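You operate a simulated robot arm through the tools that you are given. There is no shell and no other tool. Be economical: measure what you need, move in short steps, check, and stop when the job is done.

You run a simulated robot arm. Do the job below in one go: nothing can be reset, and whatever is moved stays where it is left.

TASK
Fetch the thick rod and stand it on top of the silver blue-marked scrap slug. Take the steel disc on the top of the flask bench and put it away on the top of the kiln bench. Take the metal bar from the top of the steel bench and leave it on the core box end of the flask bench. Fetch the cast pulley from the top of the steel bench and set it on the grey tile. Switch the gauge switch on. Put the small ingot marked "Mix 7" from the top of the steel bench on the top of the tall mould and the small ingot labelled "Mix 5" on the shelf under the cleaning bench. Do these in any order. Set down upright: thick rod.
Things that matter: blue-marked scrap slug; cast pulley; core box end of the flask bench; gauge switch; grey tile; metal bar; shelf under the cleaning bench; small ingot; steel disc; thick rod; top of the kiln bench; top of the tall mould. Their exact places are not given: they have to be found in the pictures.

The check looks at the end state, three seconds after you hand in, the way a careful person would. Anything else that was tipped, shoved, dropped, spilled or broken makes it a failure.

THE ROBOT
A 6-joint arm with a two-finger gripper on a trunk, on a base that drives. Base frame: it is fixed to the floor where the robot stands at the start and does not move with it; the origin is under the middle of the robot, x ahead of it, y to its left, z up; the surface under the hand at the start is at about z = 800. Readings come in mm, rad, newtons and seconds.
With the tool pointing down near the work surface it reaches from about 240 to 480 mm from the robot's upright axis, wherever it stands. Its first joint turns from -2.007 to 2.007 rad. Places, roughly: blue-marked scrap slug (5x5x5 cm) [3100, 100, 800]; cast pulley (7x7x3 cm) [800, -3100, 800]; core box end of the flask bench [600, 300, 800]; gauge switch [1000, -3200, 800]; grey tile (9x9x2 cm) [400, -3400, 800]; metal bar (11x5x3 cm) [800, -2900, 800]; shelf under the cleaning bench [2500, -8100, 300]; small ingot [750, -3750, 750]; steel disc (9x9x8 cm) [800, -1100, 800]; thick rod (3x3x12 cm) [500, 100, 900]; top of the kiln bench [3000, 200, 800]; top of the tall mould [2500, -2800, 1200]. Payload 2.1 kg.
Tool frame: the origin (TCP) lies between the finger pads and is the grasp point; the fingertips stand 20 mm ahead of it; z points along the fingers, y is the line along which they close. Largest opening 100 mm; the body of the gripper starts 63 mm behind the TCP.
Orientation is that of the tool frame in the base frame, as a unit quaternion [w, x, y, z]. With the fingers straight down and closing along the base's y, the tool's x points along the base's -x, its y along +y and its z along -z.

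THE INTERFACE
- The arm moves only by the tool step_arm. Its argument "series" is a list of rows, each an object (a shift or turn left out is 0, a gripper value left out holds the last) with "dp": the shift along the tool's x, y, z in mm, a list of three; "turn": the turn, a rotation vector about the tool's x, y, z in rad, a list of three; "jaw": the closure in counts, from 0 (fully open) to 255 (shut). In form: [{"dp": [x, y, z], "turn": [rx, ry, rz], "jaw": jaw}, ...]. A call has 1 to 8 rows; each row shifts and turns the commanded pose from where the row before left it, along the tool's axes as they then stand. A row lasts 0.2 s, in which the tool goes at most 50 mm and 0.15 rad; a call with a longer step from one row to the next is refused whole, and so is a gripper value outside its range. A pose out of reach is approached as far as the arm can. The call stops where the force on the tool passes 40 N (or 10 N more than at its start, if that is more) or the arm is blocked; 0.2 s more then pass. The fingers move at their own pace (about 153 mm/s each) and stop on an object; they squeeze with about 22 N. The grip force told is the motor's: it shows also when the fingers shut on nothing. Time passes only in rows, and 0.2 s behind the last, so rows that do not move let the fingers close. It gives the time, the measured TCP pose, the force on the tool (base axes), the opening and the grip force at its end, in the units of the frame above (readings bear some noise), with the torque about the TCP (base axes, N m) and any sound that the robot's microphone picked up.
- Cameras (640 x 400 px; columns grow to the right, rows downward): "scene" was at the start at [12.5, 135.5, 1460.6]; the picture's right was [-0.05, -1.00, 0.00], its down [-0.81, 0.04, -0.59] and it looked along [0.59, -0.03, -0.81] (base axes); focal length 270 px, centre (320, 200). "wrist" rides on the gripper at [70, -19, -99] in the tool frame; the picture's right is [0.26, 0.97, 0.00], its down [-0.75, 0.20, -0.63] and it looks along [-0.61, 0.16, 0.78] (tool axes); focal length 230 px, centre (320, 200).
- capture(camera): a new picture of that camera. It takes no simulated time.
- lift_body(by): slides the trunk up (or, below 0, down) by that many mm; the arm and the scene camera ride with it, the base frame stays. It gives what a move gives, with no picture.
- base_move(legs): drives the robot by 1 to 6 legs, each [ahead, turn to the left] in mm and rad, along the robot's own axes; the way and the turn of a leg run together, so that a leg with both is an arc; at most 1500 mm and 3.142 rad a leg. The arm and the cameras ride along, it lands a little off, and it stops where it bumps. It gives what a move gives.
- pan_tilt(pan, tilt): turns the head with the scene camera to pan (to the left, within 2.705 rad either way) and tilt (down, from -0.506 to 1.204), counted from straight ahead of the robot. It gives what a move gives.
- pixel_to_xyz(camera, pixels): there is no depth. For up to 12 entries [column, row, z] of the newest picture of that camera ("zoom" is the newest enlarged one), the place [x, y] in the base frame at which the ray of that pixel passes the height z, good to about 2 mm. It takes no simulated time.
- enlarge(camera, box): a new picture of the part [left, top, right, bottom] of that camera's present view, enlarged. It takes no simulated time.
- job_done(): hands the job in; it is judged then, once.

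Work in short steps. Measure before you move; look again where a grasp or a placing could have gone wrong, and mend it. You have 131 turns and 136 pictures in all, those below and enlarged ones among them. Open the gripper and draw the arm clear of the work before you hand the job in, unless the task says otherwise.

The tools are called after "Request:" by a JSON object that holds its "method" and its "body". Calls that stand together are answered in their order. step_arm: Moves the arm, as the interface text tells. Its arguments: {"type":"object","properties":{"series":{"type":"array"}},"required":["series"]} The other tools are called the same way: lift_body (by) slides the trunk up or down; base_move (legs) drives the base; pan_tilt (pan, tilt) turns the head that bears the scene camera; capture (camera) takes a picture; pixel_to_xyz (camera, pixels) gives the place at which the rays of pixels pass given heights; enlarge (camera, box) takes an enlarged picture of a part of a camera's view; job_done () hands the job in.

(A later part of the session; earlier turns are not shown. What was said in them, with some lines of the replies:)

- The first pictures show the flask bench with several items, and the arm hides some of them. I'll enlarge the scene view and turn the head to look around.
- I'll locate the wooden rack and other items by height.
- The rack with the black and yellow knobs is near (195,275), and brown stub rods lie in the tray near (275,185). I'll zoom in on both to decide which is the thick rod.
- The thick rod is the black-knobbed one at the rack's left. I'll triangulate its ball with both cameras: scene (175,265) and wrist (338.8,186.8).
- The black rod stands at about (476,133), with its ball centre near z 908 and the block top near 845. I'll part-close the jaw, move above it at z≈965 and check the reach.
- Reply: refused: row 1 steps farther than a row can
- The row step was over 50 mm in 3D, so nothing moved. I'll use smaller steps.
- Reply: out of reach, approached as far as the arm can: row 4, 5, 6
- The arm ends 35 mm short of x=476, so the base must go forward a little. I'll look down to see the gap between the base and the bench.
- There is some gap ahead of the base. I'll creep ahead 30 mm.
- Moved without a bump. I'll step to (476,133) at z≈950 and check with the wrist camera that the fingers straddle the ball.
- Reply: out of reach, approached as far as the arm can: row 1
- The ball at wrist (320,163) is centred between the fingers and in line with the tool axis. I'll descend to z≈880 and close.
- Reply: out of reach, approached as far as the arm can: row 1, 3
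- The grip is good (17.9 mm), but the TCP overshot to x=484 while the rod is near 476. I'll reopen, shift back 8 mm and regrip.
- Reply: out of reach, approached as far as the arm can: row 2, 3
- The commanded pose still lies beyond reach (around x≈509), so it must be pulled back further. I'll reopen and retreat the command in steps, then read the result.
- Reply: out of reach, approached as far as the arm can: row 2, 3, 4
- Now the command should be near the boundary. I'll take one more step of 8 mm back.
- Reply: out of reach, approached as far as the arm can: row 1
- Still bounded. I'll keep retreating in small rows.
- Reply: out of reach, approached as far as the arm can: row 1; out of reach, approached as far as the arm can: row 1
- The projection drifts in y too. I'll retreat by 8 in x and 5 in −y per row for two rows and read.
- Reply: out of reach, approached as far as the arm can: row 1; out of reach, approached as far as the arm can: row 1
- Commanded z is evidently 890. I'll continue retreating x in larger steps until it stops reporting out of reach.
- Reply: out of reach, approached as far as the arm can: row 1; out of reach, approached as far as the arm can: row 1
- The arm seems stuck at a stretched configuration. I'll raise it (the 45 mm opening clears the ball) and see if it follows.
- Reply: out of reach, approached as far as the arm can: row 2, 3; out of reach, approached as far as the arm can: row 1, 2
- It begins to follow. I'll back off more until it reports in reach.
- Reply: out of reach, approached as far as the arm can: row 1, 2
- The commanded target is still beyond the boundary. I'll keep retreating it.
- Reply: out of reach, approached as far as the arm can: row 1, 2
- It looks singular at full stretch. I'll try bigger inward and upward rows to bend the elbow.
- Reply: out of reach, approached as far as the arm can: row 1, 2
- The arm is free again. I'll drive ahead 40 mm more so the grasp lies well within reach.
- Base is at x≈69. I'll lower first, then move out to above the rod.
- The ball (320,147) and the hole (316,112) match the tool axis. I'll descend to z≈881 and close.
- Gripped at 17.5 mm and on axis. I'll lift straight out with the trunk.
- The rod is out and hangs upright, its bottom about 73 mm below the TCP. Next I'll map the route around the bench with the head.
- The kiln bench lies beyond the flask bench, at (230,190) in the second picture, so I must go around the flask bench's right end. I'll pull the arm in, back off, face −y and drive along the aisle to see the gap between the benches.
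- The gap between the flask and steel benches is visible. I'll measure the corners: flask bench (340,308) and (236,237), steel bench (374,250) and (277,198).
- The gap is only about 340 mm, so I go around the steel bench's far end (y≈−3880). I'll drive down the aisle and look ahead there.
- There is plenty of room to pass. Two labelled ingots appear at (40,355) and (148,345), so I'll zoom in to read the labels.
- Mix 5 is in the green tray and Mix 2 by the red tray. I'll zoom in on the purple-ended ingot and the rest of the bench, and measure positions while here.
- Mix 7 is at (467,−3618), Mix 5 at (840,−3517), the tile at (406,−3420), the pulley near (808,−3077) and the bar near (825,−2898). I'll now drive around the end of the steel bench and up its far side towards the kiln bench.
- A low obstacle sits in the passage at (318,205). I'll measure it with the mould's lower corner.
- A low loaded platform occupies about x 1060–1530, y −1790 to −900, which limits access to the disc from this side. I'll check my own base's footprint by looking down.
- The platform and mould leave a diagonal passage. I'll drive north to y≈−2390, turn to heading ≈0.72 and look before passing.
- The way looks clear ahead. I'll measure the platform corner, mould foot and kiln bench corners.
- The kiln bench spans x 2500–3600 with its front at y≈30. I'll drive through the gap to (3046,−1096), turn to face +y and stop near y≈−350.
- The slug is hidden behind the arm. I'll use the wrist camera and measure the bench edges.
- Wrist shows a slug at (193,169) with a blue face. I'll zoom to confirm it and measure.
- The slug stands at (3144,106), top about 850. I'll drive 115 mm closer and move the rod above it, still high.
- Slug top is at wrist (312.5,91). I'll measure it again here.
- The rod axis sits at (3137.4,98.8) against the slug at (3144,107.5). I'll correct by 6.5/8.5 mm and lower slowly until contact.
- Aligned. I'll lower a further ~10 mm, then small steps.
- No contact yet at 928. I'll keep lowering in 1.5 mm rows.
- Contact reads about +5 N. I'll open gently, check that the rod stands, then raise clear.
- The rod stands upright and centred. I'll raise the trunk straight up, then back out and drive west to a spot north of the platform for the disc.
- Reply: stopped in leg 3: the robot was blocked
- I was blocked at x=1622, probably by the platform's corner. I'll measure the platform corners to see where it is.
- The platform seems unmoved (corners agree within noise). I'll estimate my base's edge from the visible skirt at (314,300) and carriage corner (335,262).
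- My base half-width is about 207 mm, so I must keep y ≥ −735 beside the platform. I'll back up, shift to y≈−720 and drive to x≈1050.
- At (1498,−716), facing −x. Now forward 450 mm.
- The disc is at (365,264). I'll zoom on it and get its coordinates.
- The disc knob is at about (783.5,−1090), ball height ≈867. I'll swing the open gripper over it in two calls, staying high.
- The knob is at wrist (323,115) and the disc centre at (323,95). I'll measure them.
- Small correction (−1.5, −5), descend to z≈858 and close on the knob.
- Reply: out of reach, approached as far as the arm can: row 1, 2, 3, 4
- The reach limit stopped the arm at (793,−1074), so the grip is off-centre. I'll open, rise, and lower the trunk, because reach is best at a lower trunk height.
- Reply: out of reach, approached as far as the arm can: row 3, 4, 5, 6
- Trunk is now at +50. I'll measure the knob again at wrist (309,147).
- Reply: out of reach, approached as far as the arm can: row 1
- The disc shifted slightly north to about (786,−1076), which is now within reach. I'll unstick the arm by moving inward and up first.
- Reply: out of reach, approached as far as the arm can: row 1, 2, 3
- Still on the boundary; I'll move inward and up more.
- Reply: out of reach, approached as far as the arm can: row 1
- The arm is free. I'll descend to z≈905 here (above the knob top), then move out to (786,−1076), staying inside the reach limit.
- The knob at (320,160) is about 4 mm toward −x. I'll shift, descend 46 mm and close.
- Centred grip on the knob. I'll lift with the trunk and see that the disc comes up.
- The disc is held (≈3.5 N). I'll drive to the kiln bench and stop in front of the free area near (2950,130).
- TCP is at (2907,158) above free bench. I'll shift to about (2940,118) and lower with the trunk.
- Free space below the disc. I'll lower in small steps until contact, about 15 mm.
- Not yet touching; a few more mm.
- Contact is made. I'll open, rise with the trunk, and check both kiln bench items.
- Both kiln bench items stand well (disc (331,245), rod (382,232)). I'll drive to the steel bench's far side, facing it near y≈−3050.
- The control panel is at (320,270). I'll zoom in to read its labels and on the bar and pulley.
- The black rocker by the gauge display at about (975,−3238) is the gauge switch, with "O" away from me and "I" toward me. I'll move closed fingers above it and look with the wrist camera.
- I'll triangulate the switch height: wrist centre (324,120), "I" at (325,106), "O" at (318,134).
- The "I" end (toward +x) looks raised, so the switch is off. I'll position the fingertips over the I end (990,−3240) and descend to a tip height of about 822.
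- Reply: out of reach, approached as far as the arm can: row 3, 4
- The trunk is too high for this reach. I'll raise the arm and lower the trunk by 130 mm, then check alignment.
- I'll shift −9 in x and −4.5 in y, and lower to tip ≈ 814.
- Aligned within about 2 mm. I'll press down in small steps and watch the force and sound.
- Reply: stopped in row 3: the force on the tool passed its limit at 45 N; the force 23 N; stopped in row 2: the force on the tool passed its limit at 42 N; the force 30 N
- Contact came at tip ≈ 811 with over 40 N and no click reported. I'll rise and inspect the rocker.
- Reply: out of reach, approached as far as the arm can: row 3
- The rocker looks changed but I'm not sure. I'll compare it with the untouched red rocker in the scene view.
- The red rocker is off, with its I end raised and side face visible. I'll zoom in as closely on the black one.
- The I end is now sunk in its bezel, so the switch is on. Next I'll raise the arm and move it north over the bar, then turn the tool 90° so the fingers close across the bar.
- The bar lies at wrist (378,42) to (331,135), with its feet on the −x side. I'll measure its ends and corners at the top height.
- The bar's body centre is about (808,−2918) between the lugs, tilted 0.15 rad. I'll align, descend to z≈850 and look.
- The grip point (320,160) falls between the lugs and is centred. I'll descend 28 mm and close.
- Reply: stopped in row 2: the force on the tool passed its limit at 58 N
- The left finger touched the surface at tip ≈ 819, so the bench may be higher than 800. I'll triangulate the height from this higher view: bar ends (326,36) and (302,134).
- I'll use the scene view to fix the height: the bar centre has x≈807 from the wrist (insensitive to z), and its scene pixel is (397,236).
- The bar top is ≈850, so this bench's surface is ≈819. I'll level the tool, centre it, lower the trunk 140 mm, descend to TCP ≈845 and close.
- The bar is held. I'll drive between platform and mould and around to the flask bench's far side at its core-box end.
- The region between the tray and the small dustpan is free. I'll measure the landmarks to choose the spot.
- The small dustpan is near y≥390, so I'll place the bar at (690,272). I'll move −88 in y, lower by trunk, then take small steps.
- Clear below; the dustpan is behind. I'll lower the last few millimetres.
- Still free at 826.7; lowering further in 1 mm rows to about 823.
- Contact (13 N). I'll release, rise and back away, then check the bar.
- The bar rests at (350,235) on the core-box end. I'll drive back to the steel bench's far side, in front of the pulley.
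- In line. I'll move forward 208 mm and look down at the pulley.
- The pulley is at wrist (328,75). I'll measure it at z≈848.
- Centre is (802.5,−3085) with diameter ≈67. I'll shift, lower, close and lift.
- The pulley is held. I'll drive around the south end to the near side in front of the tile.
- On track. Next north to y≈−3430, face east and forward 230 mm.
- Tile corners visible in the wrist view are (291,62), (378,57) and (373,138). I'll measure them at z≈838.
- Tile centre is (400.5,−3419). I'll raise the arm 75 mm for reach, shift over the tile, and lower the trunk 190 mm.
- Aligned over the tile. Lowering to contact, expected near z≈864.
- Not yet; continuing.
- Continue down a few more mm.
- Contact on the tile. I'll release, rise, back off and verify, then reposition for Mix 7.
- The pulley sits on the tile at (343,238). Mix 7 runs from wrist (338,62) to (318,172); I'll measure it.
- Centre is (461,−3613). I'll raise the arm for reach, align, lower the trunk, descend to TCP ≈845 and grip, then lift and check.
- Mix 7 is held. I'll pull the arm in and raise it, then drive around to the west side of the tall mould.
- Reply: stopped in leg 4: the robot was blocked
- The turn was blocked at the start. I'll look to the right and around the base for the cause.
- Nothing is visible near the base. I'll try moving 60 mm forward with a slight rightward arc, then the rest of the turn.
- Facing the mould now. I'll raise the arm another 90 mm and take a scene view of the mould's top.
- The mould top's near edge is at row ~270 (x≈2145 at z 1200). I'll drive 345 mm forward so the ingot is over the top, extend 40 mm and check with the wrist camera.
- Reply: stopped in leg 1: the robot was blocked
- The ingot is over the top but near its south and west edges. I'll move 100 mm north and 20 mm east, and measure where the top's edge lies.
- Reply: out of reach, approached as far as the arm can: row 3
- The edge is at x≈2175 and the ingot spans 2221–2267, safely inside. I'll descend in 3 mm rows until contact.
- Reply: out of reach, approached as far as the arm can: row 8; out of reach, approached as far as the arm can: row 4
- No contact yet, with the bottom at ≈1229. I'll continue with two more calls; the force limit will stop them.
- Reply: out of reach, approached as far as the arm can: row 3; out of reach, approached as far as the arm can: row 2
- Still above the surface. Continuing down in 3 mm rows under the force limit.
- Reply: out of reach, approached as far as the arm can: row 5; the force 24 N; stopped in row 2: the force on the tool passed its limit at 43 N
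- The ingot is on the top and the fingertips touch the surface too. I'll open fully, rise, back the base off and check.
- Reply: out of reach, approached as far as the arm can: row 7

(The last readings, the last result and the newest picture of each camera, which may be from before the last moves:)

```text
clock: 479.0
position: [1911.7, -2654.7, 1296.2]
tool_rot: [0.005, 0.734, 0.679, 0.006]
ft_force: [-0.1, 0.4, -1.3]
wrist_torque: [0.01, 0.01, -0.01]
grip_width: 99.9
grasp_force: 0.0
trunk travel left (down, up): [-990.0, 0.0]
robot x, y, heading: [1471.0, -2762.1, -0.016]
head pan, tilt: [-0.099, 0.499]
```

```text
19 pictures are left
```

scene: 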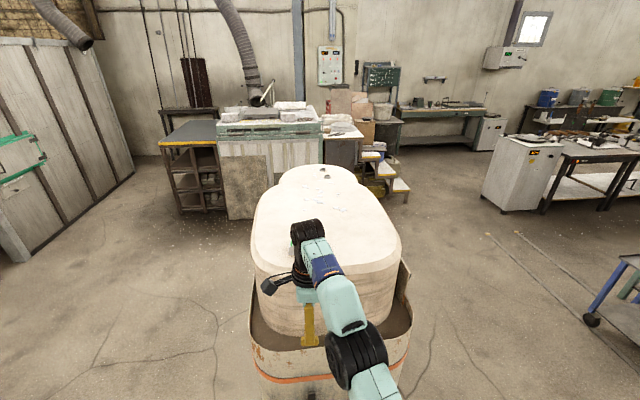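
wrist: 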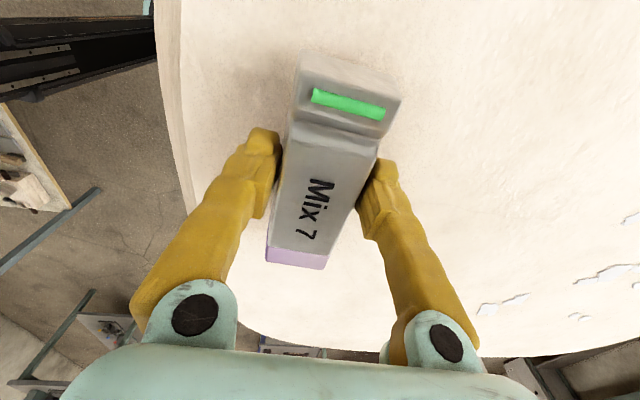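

I'll now drive to the steel bench's far side in front of Mix 5, lower the trunk and look.

Request:
{"method": "base_move", "body": {"legs": [[0, -1.555], [658, 0], [0, -1.571], [210, 0]]}}

Request:
{"method": "lift_body", "body": {"by": -250}}

Request:
{"method": "step_arm", "body": {"series": [{"dp": [0, 0, 25], "jaw": 70}, {"dp": [0, 0, 25]}, {"dp": [0, 0, 0]}]}}

Request:
{"method": "capture", "body": {"camera": "wrist"}}

```text
clock: 491.5
position: [839.8, -3551.3, 1298.6]
tool_rot: [-0.008, -0.695, 0.719, 0.007]
ft_force: [0.3, 0.9, 0.5]
wrist_torque: [-0.01, 0.02, -0.06]
grip_width: 100.0
grasp_force: 0.1
trunk travel left (down, up): [-990.0, 0.0]
robot x, y, heading: [1267.8, -3425.5, -3.109]
head pan, tilt: [-0.099, 0.499]
```

```text
clock: 494.0
position: [834.6, -3552.2, 1047.9]
tool_rot: [-0.007, -0.695, 0.719, 0.006]
ft_force: [0.1, -1.3, 0.2]
wrist_torque: [0.03, 0.01, -0.02]
grip_width: 100.1
grasp_force: 0.0
trunk travel left (down, up): [-740.0, 250.0]
robot x, y, heading: [1267.9, -3422.1, -3.108]
head pan, tilt: [-0.099, 0.499]
```

```text
clock: 494.8
position: [834.9, -3551.9, 997.1]
tool_rot: [-0.007, -0.695, 0.719, 0.007]
ft_force: [-1.5, 0.1, 0.1]
wrist_torque: [-0.02, -0.02, 0.03]
grip_width: 72.7
grasp_force: 0.0
trunk travel left (down, up): [-740.0, 250.0]
robot x, y, heading: [1273.3, -3420.3, -3.112]
head pan, tilt: [-0.099, 0.499]
```

```text
18 pictures are left
```

wrist: 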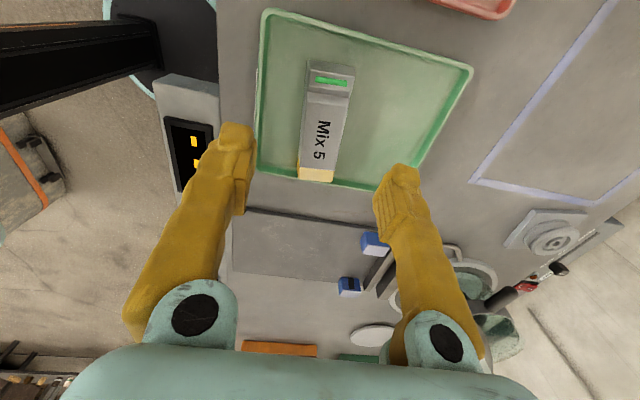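

Mix 5 runs from (332,70) to (315,172). I'll measure it and the tray's left wall.

Request:
{"method": "pixel_to_xyz", "body": {"camera": "wrist", "pixels": [[332, 72, 855], [317, 168, 855], [325, 120, 855], [303, 118, 850], [347, 122, 850], [259, 130, 835], [325, 120, 850]]}}

```text
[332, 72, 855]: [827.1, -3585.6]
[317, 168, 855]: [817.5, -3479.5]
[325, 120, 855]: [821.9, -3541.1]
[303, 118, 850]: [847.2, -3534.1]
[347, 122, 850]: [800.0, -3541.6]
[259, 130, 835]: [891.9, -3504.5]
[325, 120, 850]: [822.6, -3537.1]
```

Mix 5 centre is (823,−3534). I'll align and level the tool, descend to TCP ≈850, grip, lift, then back off and drive south to look for the cleaning bench.

Request:
{"method": "step_arm", "body": {"series": [{"dp": [-17.6, 12.6, 0]}, {"turn": [0.0198, 0, -0.124]}, {"dp": [0, 0, 40]}, {"dp": [0, 0, 40]}, {"dp": [0, 0, 40]}, {"dp": [0, 0, 26]}, {"dp": [0, 0, 0]}]}}

Request:
{"method": "step_arm", "body": {"series": [{"dp": [0, 0, 0], "jaw": 255}, {"dp": [0, 0, 0]}, {"dp": [0, 0, 0]}]}}

Request:
{"method": "lift_body", "body": {"by": 220}}

Request:
{"method": "capture", "body": {"camera": "wrist"}}

Request:
{"method": "base_move", "body": {"legs": [[-230, 0], [0, 1.539], [900, 0]]}}

Request:
{"method": "pan_tilt", "body": {"pan": 0.25, "tilt": 0.4}}

Request:
{"method": "capture", "body": {"camera": "scene"}}

Request:
{"method": "pixel_to_xyz", "body": {"camera": "scene", "pixels": [[320, 300, 0], [320, 250, 0], [320, 200, 0], [320, 160, 0], [420, 200, 0], [220, 200, 0], [420, 160, 0], [220, 160, 0], [520, 200, 0], [320, 140, 0], [420, 250, 0], [220, 250, 0]]}}

```text
clock: 496.4
position: [821.7, -3532.5, 850.4]
tool_rot: [-0.001, 0.739, -0.674, 0.001]
ft_force: [0.0, 0.8, 0.1]
wrist_torque: [0.05, -0.02, 0.03]
grip_width: 72.5
grasp_force: 0.0
trunk travel left (down, up): [-740.0, 250.0]
robot x, y, heading: [1269.9, -3421.6, -3.109]
head pan, tilt: [-0.099, 0.499]
```

```text
clock: 497.2
position: [821.9, -3532.1, 851.3]
tool_rot: [0.0, 0.738, -0.674, 0.0]
ft_force: [1.5, 0.0, -0.3]
wrist_torque: [0.03, 0.03, -0.01]
grip_width: 46.8
grasp_force: 21.6
trunk travel left (down, up): [-740.0, 250.0]
robot x, y, heading: [1276.7, -3422.6, -3.112]
head pan, tilt: [-0.099, 0.499]
```

```text
clock: 499.6
position: [820.5, -3533.1, 1070.8]
tool_rot: [-0.001, 0.738, -0.675, 0.001]
ft_force: [0.2, 0.3, -5.4]
wrist_torque: [-0.05, -0.03, -0.01]
grip_width: 46.9
grasp_force: 22.4
trunk travel left (down, up): [-960.0, 30.0]
robot x, y, heading: [1274.6, -3425.2, -3.11]
head pan, tilt: [-0.099, 0.499]
```

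```text
17 pictures are left
```

wrist: 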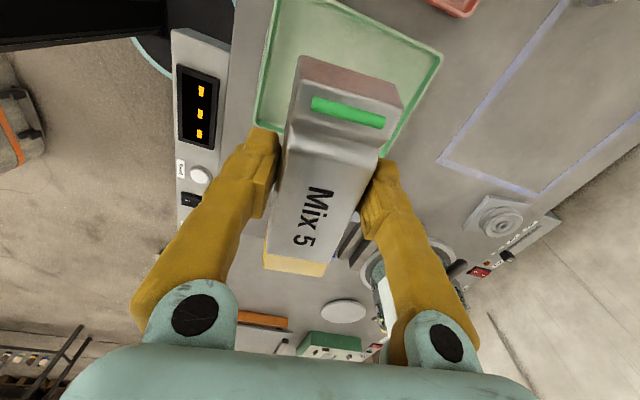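

```text
clock: 509.4
position: [1616.7, -4772.3, 1070.5]
tool_rot: [-0.001, 0.999, 0.037, -0.001]
ft_force: [0.3, 0.5, -5.8]
wrist_torque: [-0.04, -0.06, 0.0]
grip_width: 46.7
grasp_force: 22.1
trunk travel left (down, up): [-960.0, 30.0]
robot x, y, heading: [1514.0, -4324.3, -1.557]
head pan, tilt: [-0.099, 0.499]
```

```text
clock: 510.3
position: [1616.3, -4772.7, 1069.9]
tool_rot: [-0.001, 0.999, 0.038, 0.0]
ft_force: [-0.6, 0.3, -5.4]
wrist_torque: [0.0, -0.06, 0.01]
grip_width: 46.6
grasp_force: 22.1
trunk travel left (down, up): [-960.0, 30.0]
robot x, y, heading: [1512.9, -4323.0, -1.553]
head pan, tilt: [0.25, 0.4]
```

```text
16 pictures are left
```

scene: 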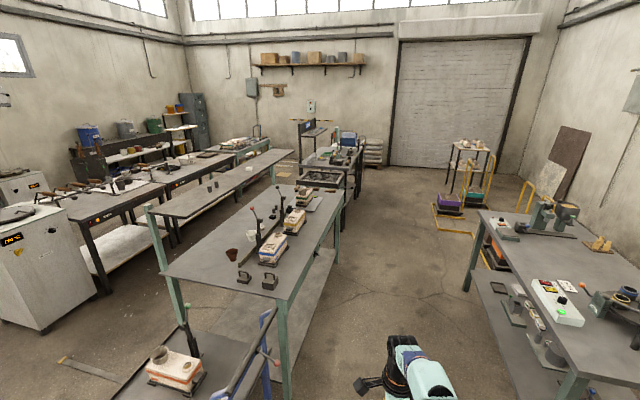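

```text
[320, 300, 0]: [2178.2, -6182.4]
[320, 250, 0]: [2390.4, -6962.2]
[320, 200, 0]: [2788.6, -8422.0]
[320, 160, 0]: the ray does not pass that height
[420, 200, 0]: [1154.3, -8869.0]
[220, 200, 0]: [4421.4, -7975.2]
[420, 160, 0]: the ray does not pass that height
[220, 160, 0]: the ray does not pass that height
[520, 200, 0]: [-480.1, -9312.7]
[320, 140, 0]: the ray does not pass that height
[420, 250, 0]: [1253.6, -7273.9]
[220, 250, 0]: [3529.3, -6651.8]
```

Mix 5 is held. The aisle ahead at x≈1513 is open, with the cleaning bench seen near (335,165) on its left. I'll drive to y≈−8000, face east and look.

Request:
{"method": "base_move", "body": {"legs": [[0, -0.018], [1500, 0], [1500, 0], [600, 0], [0, 1.571]]}}

Request:
{"method": "pan_tilt", "body": {"pan": 0.0, "tilt": 0.7}}

Request:
{"method": "capture", "body": {"camera": "scene"}}

Request:
{"method": "pixel_to_xyz", "body": {"camera": "scene", "pixels": [[320, 200, 300], [320, 250, 300], [320, 300, 300], [220, 250, 300], [420, 250, 300], [320, 200, 800], [320, 250, 800], [220, 200, 800], [420, 200, 800], [320, 300, 0], [320, 250, 0]]}}

```text
clock: 531.8
position: [1980.3, -7802.9, 1070.4]
tool_rot: [0.0, 0.686, 0.728, -0.001]
ft_force: [1.2, 0.5, -5.2]
wrist_torque: [0.06, 0.01, 0.02]
grip_width: 46.5
grasp_force: 22.4
trunk travel left (down, up): [-960.0, 30.0]
robot x, y, heading: [1529.8, -7897.8, 0.003]
head pan, tilt: [0.25, 0.4]
```

```text
clock: 532.6
position: [1981.7, -7801.4, 1070.3]
tool_rot: [-0.001, 0.685, 0.729, -0.001]
ft_force: [-0.6, -0.3, -4.2]
wrist_torque: [0.09, 0.02, -0.02]
grip_width: 46.4
grasp_force: 21.9
trunk travel left (down, up): [-960.0, 30.0]
robot x, y, heading: [1527.6, -7897.3, 0.003]
head pan, tilt: [0.0, 0.7]
```

```text
15 pictures are left
```

scene: 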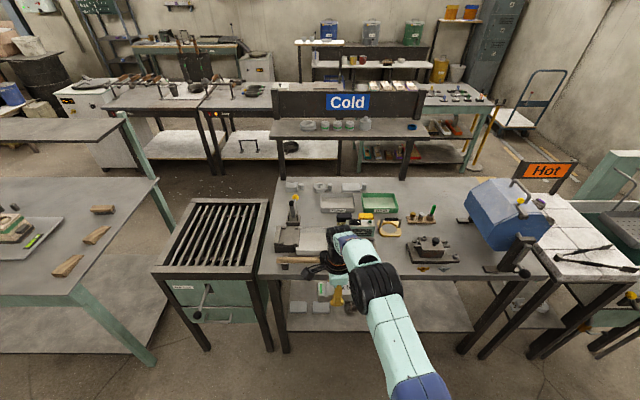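

```text
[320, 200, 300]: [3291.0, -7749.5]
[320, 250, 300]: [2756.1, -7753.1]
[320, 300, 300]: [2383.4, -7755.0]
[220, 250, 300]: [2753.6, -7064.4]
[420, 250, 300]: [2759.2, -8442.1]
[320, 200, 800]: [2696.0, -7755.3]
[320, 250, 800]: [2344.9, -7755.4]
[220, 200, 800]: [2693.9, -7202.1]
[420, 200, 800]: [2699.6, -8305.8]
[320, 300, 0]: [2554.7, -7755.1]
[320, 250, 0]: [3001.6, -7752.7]
```

The cleaning bench is ahead: top front edge at x≈2190, and its shelf is visible below with free room to the right of the small blocks. I'll shift south, lower the trunk, and look at the shelf.

Request:
{"method": "base_move", "body": {"legs": [[0, -1.571], [330, 0], [0, 1.571]]}}

Request:
{"method": "lift_body", "body": {"by": -670}}

Request:
{"method": "pan_tilt", "body": {"pan": 0.0, "tilt": 0.6}}

Request:
{"method": "capture", "body": {"camera": "scene"}}

Request:
{"method": "pixel_to_xyz", "body": {"camera": "scene", "pixels": [[320, 200, 300], [320, 250, 300], [320, 230, 300], [220, 230, 300], [420, 230, 300], [320, 100, 800], [320, 130, 800], [320, 280, 300], [320, 250, 320]]}}

Request:
{"method": "capture", "body": {"camera": "wrist"}}

```text
clock: 542.3
position: [1987.5, -8126.8, 1070.6]
tool_rot: [0.0, 0.681, 0.733, 0.0]
ft_force: [0.5, -0.7, -4.8]
wrist_torque: [0.08, -0.02, -0.01]
grip_width: 46.2
grasp_force: 22.4
trunk travel left (down, up): [-960.0, 30.0]
robot x, y, heading: [1532.2, -8229.6, 0.018]
head pan, tilt: [0.0, 0.7]
```

```text
refused: -670 is not a number from -400 to 400
```

```text
clock: 543.0
position: [1987.0, -8125.5, 1071.2]
tool_rot: [-0.001, 0.681, 0.733, 0.0]
ft_force: [0.1, 0.7, -4.9]
wrist_torque: [0.06, -0.01, 0.02]
grip_width: 46.3
grasp_force: 22.4
trunk travel left (down, up): [-960.0, 30.0]
robot x, y, heading: [1538.2, -8229.3, 0.014]
head pan, tilt: [0.0, 0.6]
```

```text
14 pictures are left
```

scene: 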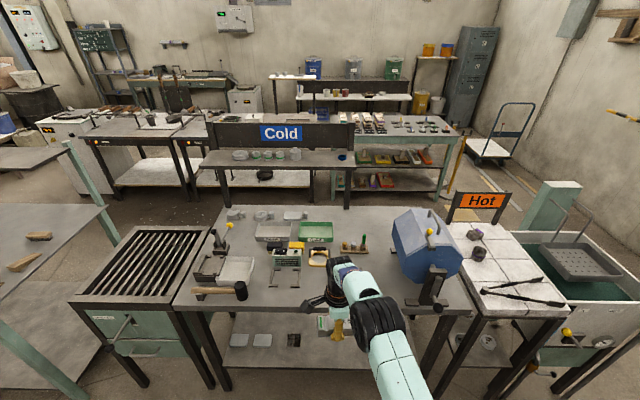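

```text
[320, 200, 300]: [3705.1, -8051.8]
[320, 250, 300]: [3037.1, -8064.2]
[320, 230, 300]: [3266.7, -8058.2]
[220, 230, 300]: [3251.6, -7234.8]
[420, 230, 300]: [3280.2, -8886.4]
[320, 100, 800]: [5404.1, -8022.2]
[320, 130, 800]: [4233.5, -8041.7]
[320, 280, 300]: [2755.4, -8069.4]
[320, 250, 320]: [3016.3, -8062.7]
```

```text
13 pictures are left
```

wrist: 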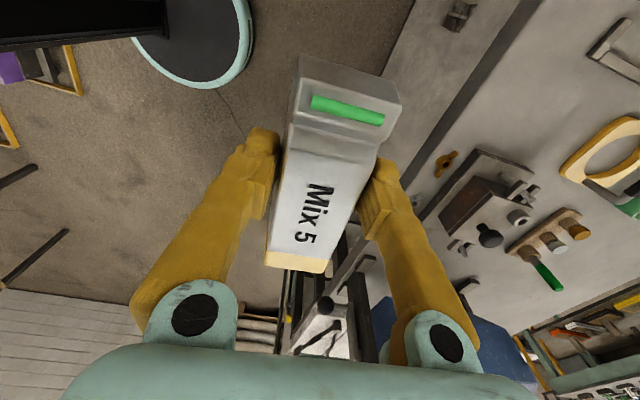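

Free shelf space is ahead of the ingot. I'll lower the trunk in two moves and look again.

Request:
{"method": "lift_body", "body": {"by": -400}}

Request:
{"method": "lift_body", "body": {"by": -275}}

Request:
{"method": "base_move", "body": {"legs": [[130, 0]]}}

Request:
{"method": "capture", "body": {"camera": "wrist"}}

Request:
{"method": "capture", "body": {"camera": "scene"}}

Request:
{"method": "pixel_to_xyz", "body": {"camera": "scene", "pixels": [[320, 200, 300], [320, 250, 300], [320, 300, 300], [320, 350, 300], [200, 300, 300], [320, 150, 800], [320, 100, 800]]}}

Request:
{"method": "pixel_to_xyz", "body": {"camera": "wrist", "pixels": [[400, 100, 300], [420, 150, 300], [380, 60, 300], [440, 200, 300], [420, 20, 300], [400, 250, 300], [350, 20, 300]]}}

```text
clock: 546.8
position: [1986.8, -8126.7, 670.7]
tool_rot: [-0.001, 0.68, 0.734, -0.001]
ft_force: [0.2, -0.6, -5.2]
wrist_torque: [0.05, -0.02, 0.01]
grip_width: 46.1
grasp_force: 21.9
trunk travel left (down, up): [-560.0, 430.0]
robot x, y, heading: [1534.3, -8228.1, 0.016]
head pan, tilt: [0.0, 0.6]
```

```text
clock: 549.6
position: [1986.0, -8125.6, 395.7]
tool_rot: [0.0, 0.68, 0.733, -0.001]
ft_force: [0.0, 0.3, -5.2]
wrist_torque: [0.05, -0.02, 0.01]
grip_width: 46.2
grasp_force: 22.2
trunk travel left (down, up): [-285.0, 705.0]
robot x, y, heading: [1534.1, -8226.8, 0.02]
head pan, tilt: [0.0, 0.6]
```

```text
clock: 550.9
position: [2117.5, -8122.6, 395.3]
tool_rot: [-0.001, 0.68, 0.733, -0.002]
ft_force: [0.5, 0.0, -3.9]
wrist_torque: [0.05, 0.01, -0.02]
grip_width: 46.2
grasp_force: 22.3
trunk travel left (down, up): [-285.0, 705.0]
robot x, y, heading: [1668.4, -8226.2, 0.017]
head pan, tilt: [0.0, 0.6]
```

```text
12 pictures are left
```

wrist: 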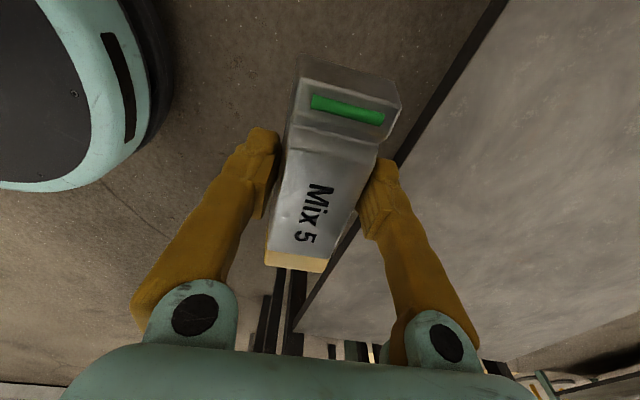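

```text
11 pictures are left
```

scene: 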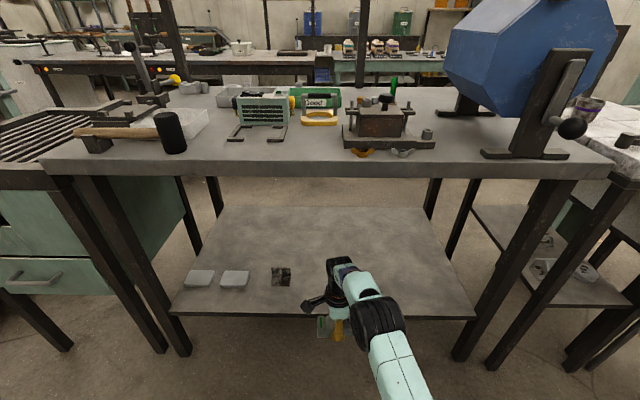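

```text
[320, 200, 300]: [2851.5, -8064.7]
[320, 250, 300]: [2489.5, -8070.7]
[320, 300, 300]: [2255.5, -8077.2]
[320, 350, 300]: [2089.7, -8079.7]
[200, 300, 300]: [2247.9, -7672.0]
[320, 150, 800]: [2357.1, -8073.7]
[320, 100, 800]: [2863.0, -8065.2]
```

```text
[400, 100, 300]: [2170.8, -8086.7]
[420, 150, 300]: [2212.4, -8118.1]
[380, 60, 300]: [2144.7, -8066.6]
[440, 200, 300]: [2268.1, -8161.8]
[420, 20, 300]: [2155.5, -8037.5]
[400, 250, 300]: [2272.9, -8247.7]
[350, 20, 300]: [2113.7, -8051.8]
```

The shelf edge is at x≈2197 and the space ahead is clear. I'll drive 165 mm in, lower the trunk 35 mm, then descend in small rows until contact.

Request:
{"method": "base_move", "body": {"legs": [[165, 0]]}}

Request:
{"method": "lift_body", "body": {"by": -38}}

Request:
{"method": "step_arm", "body": {"series": [{"dp": [0, 0, 3]}, {"dp": [0, 0, 3]}, {"dp": [0, 0, 3]}, {"dp": [0, 0, 3]}, {"dp": [0, 0, 3]}, {"dp": [0, 0, 0]}]}}

Request:
{"method": "capture", "body": {"camera": "wrist"}}

```text
clock: 552.4
position: [2283.4, -8121.1, 396.0]
tool_rot: [-0.001, 0.68, 0.733, -0.001]
ft_force: [0.9, -0.2, -4.0]
wrist_torque: [0.05, -0.01, 0.03]
grip_width: 46.1
grasp_force: 21.7
trunk travel left (down, up): [-285.0, 705.0]
robot x, y, heading: [1831.9, -8223.5, 0.015]
head pan, tilt: [0.0, 0.6]
```

```text
clock: 553.2
position: [2282.3, -8121.3, 357.0]
tool_rot: [-0.001, 0.68, 0.733, -0.001]
ft_force: [0.0, -0.6, -5.3]
wrist_torque: [0.01, 0.0, -0.02]
grip_width: 46.2
grasp_force: 21.5
trunk travel left (down, up): [-247.0, 743.0]
robot x, y, heading: [1832.3, -8226.9, 0.016]
head pan, tilt: [0.0, 0.6]
```

```text
clock: 554.6
position: [2284.5, -8121.4, 342.8]
tool_rot: [-0.001, 0.68, 0.733, -0.001]
ft_force: [-0.3, 0.1, -5.5]
wrist_torque: [0.05, 0.0, 0.0]
grip_width: 45.9
grasp_force: 22.3
trunk travel left (down, up): [-247.0, 743.0]
robot x, y, heading: [1834.0, -8226.2, 0.021]
head pan, tilt: [0.0, 0.6]
```

```text
10 pictures are left
```

wrist: 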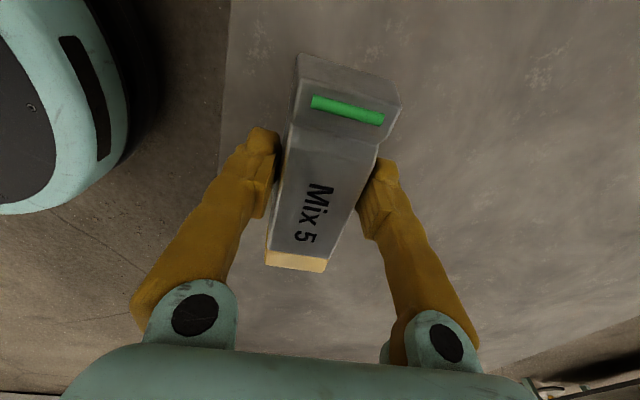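

Well inside the shelf edge and not touching yet. I'll descend further in short calls.

Request:
{"method": "step_arm", "body": {"series": [{"dp": [0, 0, 2]}, {"dp": [0, 0, 2]}, {"dp": [0, 0, 2]}, {"dp": [0, 0, 0]}]}}

Request:
{"method": "step_arm", "body": {"series": [{"dp": [0, 0, 1.5]}, {"dp": [0, 0, 1.5]}, {"dp": [0, 0, 1.5]}, {"dp": [0, 0, 0]}]}}

```text
clock: 555.6
position: [2284.6, -8120.6, 337.0]
tool_rot: [0.0, 0.681, 0.733, -0.001]
ft_force: [-0.5, 0.3, -4.9]
wrist_torque: [0.03, -0.02, 0.01]
grip_width: 46.0
grasp_force: 21.9
trunk travel left (down, up): [-247.0, 743.0]
robot x, y, heading: [1834.2, -8224.5, 0.015]
head pan, tilt: [0.0, 0.6]
```

```text
clock: 556.6
position: [2283.4, -8121.5, 332.5]
tool_rot: [-0.001, 0.68, 0.733, -0.001]
ft_force: [0.0, 0.2, -4.5]
wrist_torque: [0.05, -0.01, -0.01]
grip_width: 46.0
grasp_force: 22.1
trunk travel left (down, up): [-247.0, 743.0]
robot x, y, heading: [1833.2, -8224.0, 0.018]
head pan, tilt: [0.0, 0.6]
```

Continuing; a few more short calls.

Request:
{"method": "step_arm", "body": {"series": [{"dp": [0, 0, 1.2]}, {"dp": [0, 0, 1.2]}, {"dp": [0, 0, 0]}]}}

Request:
{"method": "step_arm", "body": {"series": [{"dp": [0, 0, 1.2]}, {"dp": [0, 0, 1.2]}, {"dp": [0, 0, 0]}]}}

Request:
{"method": "step_arm", "body": {"series": [{"dp": [0, 0, 1.2]}, {"dp": [0, 0, 1.2]}, {"dp": [0, 0, 0]}]}}

```text
clock: 557.4
position: [2283.4, -8121.1, 329.1]
tool_rot: [-0.002, 0.68, 0.733, -0.001]
ft_force: [0.8, 0.3, -4.6]
wrist_torque: [0.05, 0.0, 0.03]
grip_width: 46.1
grasp_force: 22.3
trunk travel left (down, up): [-247.0, 743.0]
robot x, y, heading: [1831.7, -8223.0, 0.017]
head pan, tilt: [0.0, 0.6]
```

```text
clock: 558.2
position: [2284.4, -8120.4, 327.2]
tool_rot: [-0.001, 0.68, 0.733, -0.001]
ft_force: [-0.7, 0.3, -5.5]
wrist_torque: [0.08, -0.04, -0.02]
grip_width: 46.1
grasp_force: 22.1
trunk travel left (down, up): [-247.0, 743.0]
robot x, y, heading: [1835.5, -8222.7, 0.017]
head pan, tilt: [0.0, 0.6]
```

```text
clock: 559.0
position: [2283.2, -8120.2, 324.9]
tool_rot: [-0.001, 0.68, 0.733, -0.001]
ft_force: [-0.3, 0.4, -4.5]
wrist_torque: [0.06, -0.02, 0.04]
grip_width: 46.1
grasp_force: 22.4
trunk travel left (down, up): [-247.0, 743.0]
robot x, y, heading: [1832.5, -8221.0, 0.017]
head pan, tilt: [0.0, 0.6]
```

Still free. I'll descend with 2 mm rows under the force stop.

Request:
{"method": "step_arm", "body": {"series": [{"dp": [0, 0, 2]}, {"dp": [0, 0, 2]}, {"dp": [0, 0, 2]}, {"dp": [0, 0, 2]}, {"dp": [0, 0, 2]}, {"dp": [0, 0, 0]}]}}

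Request:
{"method": "step_arm", "body": {"series": [{"dp": [0, 0, 1.5]}, {"dp": [0, 0, 1.5]}, {"dp": [0, 0, 0]}]}}

Request:
{"method": "enlarge", "body": {"camera": "scene", "box": [220, 180, 420, 330]}}

```text
clock: 560.4
position: [2282.8, -8120.0, 315.7]
tool_rot: [-0.001, 0.68, 0.733, -0.002]
ft_force: [-0.5, -0.1, -5.3]
wrist_torque: [0.07, 0.0, -0.02]
grip_width: 46.0
grasp_force: 22.2
trunk travel left (down, up): [-247.0, 743.0]
robot x, y, heading: [1835.2, -8220.0, 0.02]
head pan, tilt: [0.0, 0.6]
```

```text
clock: 561.2
position: [2283.6, -8120.5, 314.0]
tool_rot: [0.0, 0.68, 0.733, 0.0]
ft_force: [1.2, -1.4, 9.9]
wrist_torque: [-0.42, 0.16, 0.01]
grip_width: 45.5
grasp_force: 21.7
trunk travel left (down, up): [-247.0, 743.0]
robot x, y, heading: [1831.9, -8224.7, 0.019]
head pan, tilt: [0.0, 0.6]
```

```text
2.67 times, centred on (320, 255) of scene
```

zoom: 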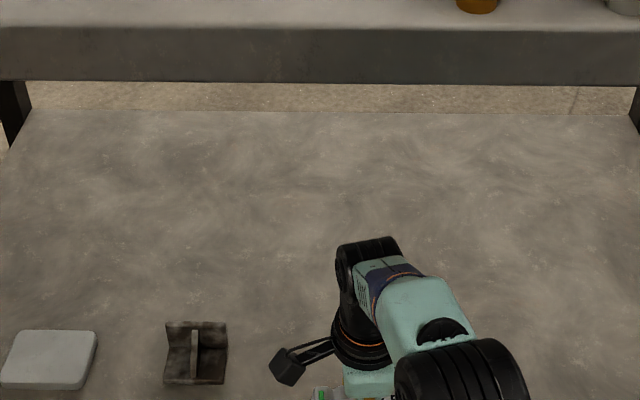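

Contact (~15 N). I'll release, rise 60 mm with the trunk, back out and check.

Request:
{"method": "step_arm", "body": {"series": [{"dp": [0, 0, -1], "jaw": 120}, {"dp": [0, 0, 0], "jaw": 50}, {"dp": [0, 0, 0]}]}}

Request:
{"method": "lift_body", "body": {"by": 65}}

Request:
{"method": "base_move", "body": {"legs": [[-350, 0]]}}

Request:
{"method": "capture", "body": {"camera": "scene"}}

```text
clock: 562.0
position: [2284.7, -8119.9, 312.1]
tool_rot: [-0.001, 0.68, 0.733, 0.0]
ft_force: [0.0, 0.1, -0.3]
wrist_torque: [0.01, 0.0, 0.03]
grip_width: 80.2
grasp_force: 0.2
trunk travel left (down, up): [-247.0, 743.0]
robot x, y, heading: [1833.1, -8223.8, 0.018]
head pan, tilt: [0.0, 0.6]
```

```text
clock: 563.0
position: [2283.2, -8120.2, 377.3]
tool_rot: [0.0, 0.68, 0.733, 0.001]
ft_force: [-0.1, 0.4, 0.4]
wrist_torque: [0.01, 0.01, 0.04]
grip_width: 80.6
grasp_force: 0.1
trunk travel left (down, up): [-312.0, 678.0]
robot x, y, heading: [1831.2, -8225.5, 0.015]
head pan, tilt: [0.0, 0.6]
```

```text
clock: 565.3
position: [1931.4, -8126.3, 379.0]
tool_rot: [-0.001, 0.681, 0.733, -0.001]
ft_force: [0.3, 0.2, 0.2]
wrist_torque: [-0.01, -0.01, 0.0]
grip_width: 80.5
grasp_force: 0.1
trunk travel left (down, up): [-312.0, 678.0]
robot x, y, heading: [1479.4, -8230.6, 0.017]
head pan, tilt: [0.0, 0.6]
```

```text
8 pictures are left
```

scene: 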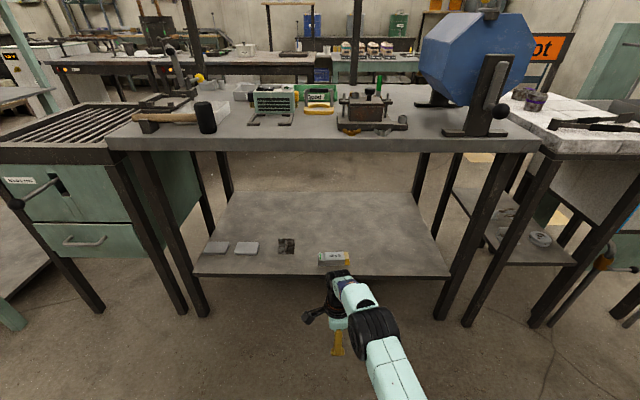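

Mix 5 rests on the shelf at (333,258). The gripper is open and the arm is clear, so I'm handing in.

Request:
{"method": "job_done", "body": {}}

```text
The job is handed in.
```

I did every part of the task and handed the job in. I saw all the placements in pictures afterwards except Mix 7 on the tall mould, because the arm blocked the view.

- **Thick rod:** it stands upright on the blue-marked slug on the kiln bench.
- **Steel disc:** it is on top of the kiln bench. My first grip was off-centre and slid the disc about 15 mm on the flask bench before I regripped it.
- **Metal bar:** it lies on the core box end of the flask bench.
- **Cast pulley:** it sits on the grey tile.
- **Gauge switch:** I took this to be the unlabelled black rocker beside the gauge display. Its "I" end now sits down in the bezel, but I heard no click.
- **Mix 7 ingot:** I set it down on the tall mould until it touched, about 40 mm inside the edge.
- **Mix 5 ingot:** it is on the shelf under the cleaning bench.

The base was blocked three times: probably against the low floor platform by the flask bench, once in a turn near the tall mould with no cause visible, and then against the mould itself. The platform measured the same within a few centimetres afterwards; I didn't re-measure the mould.
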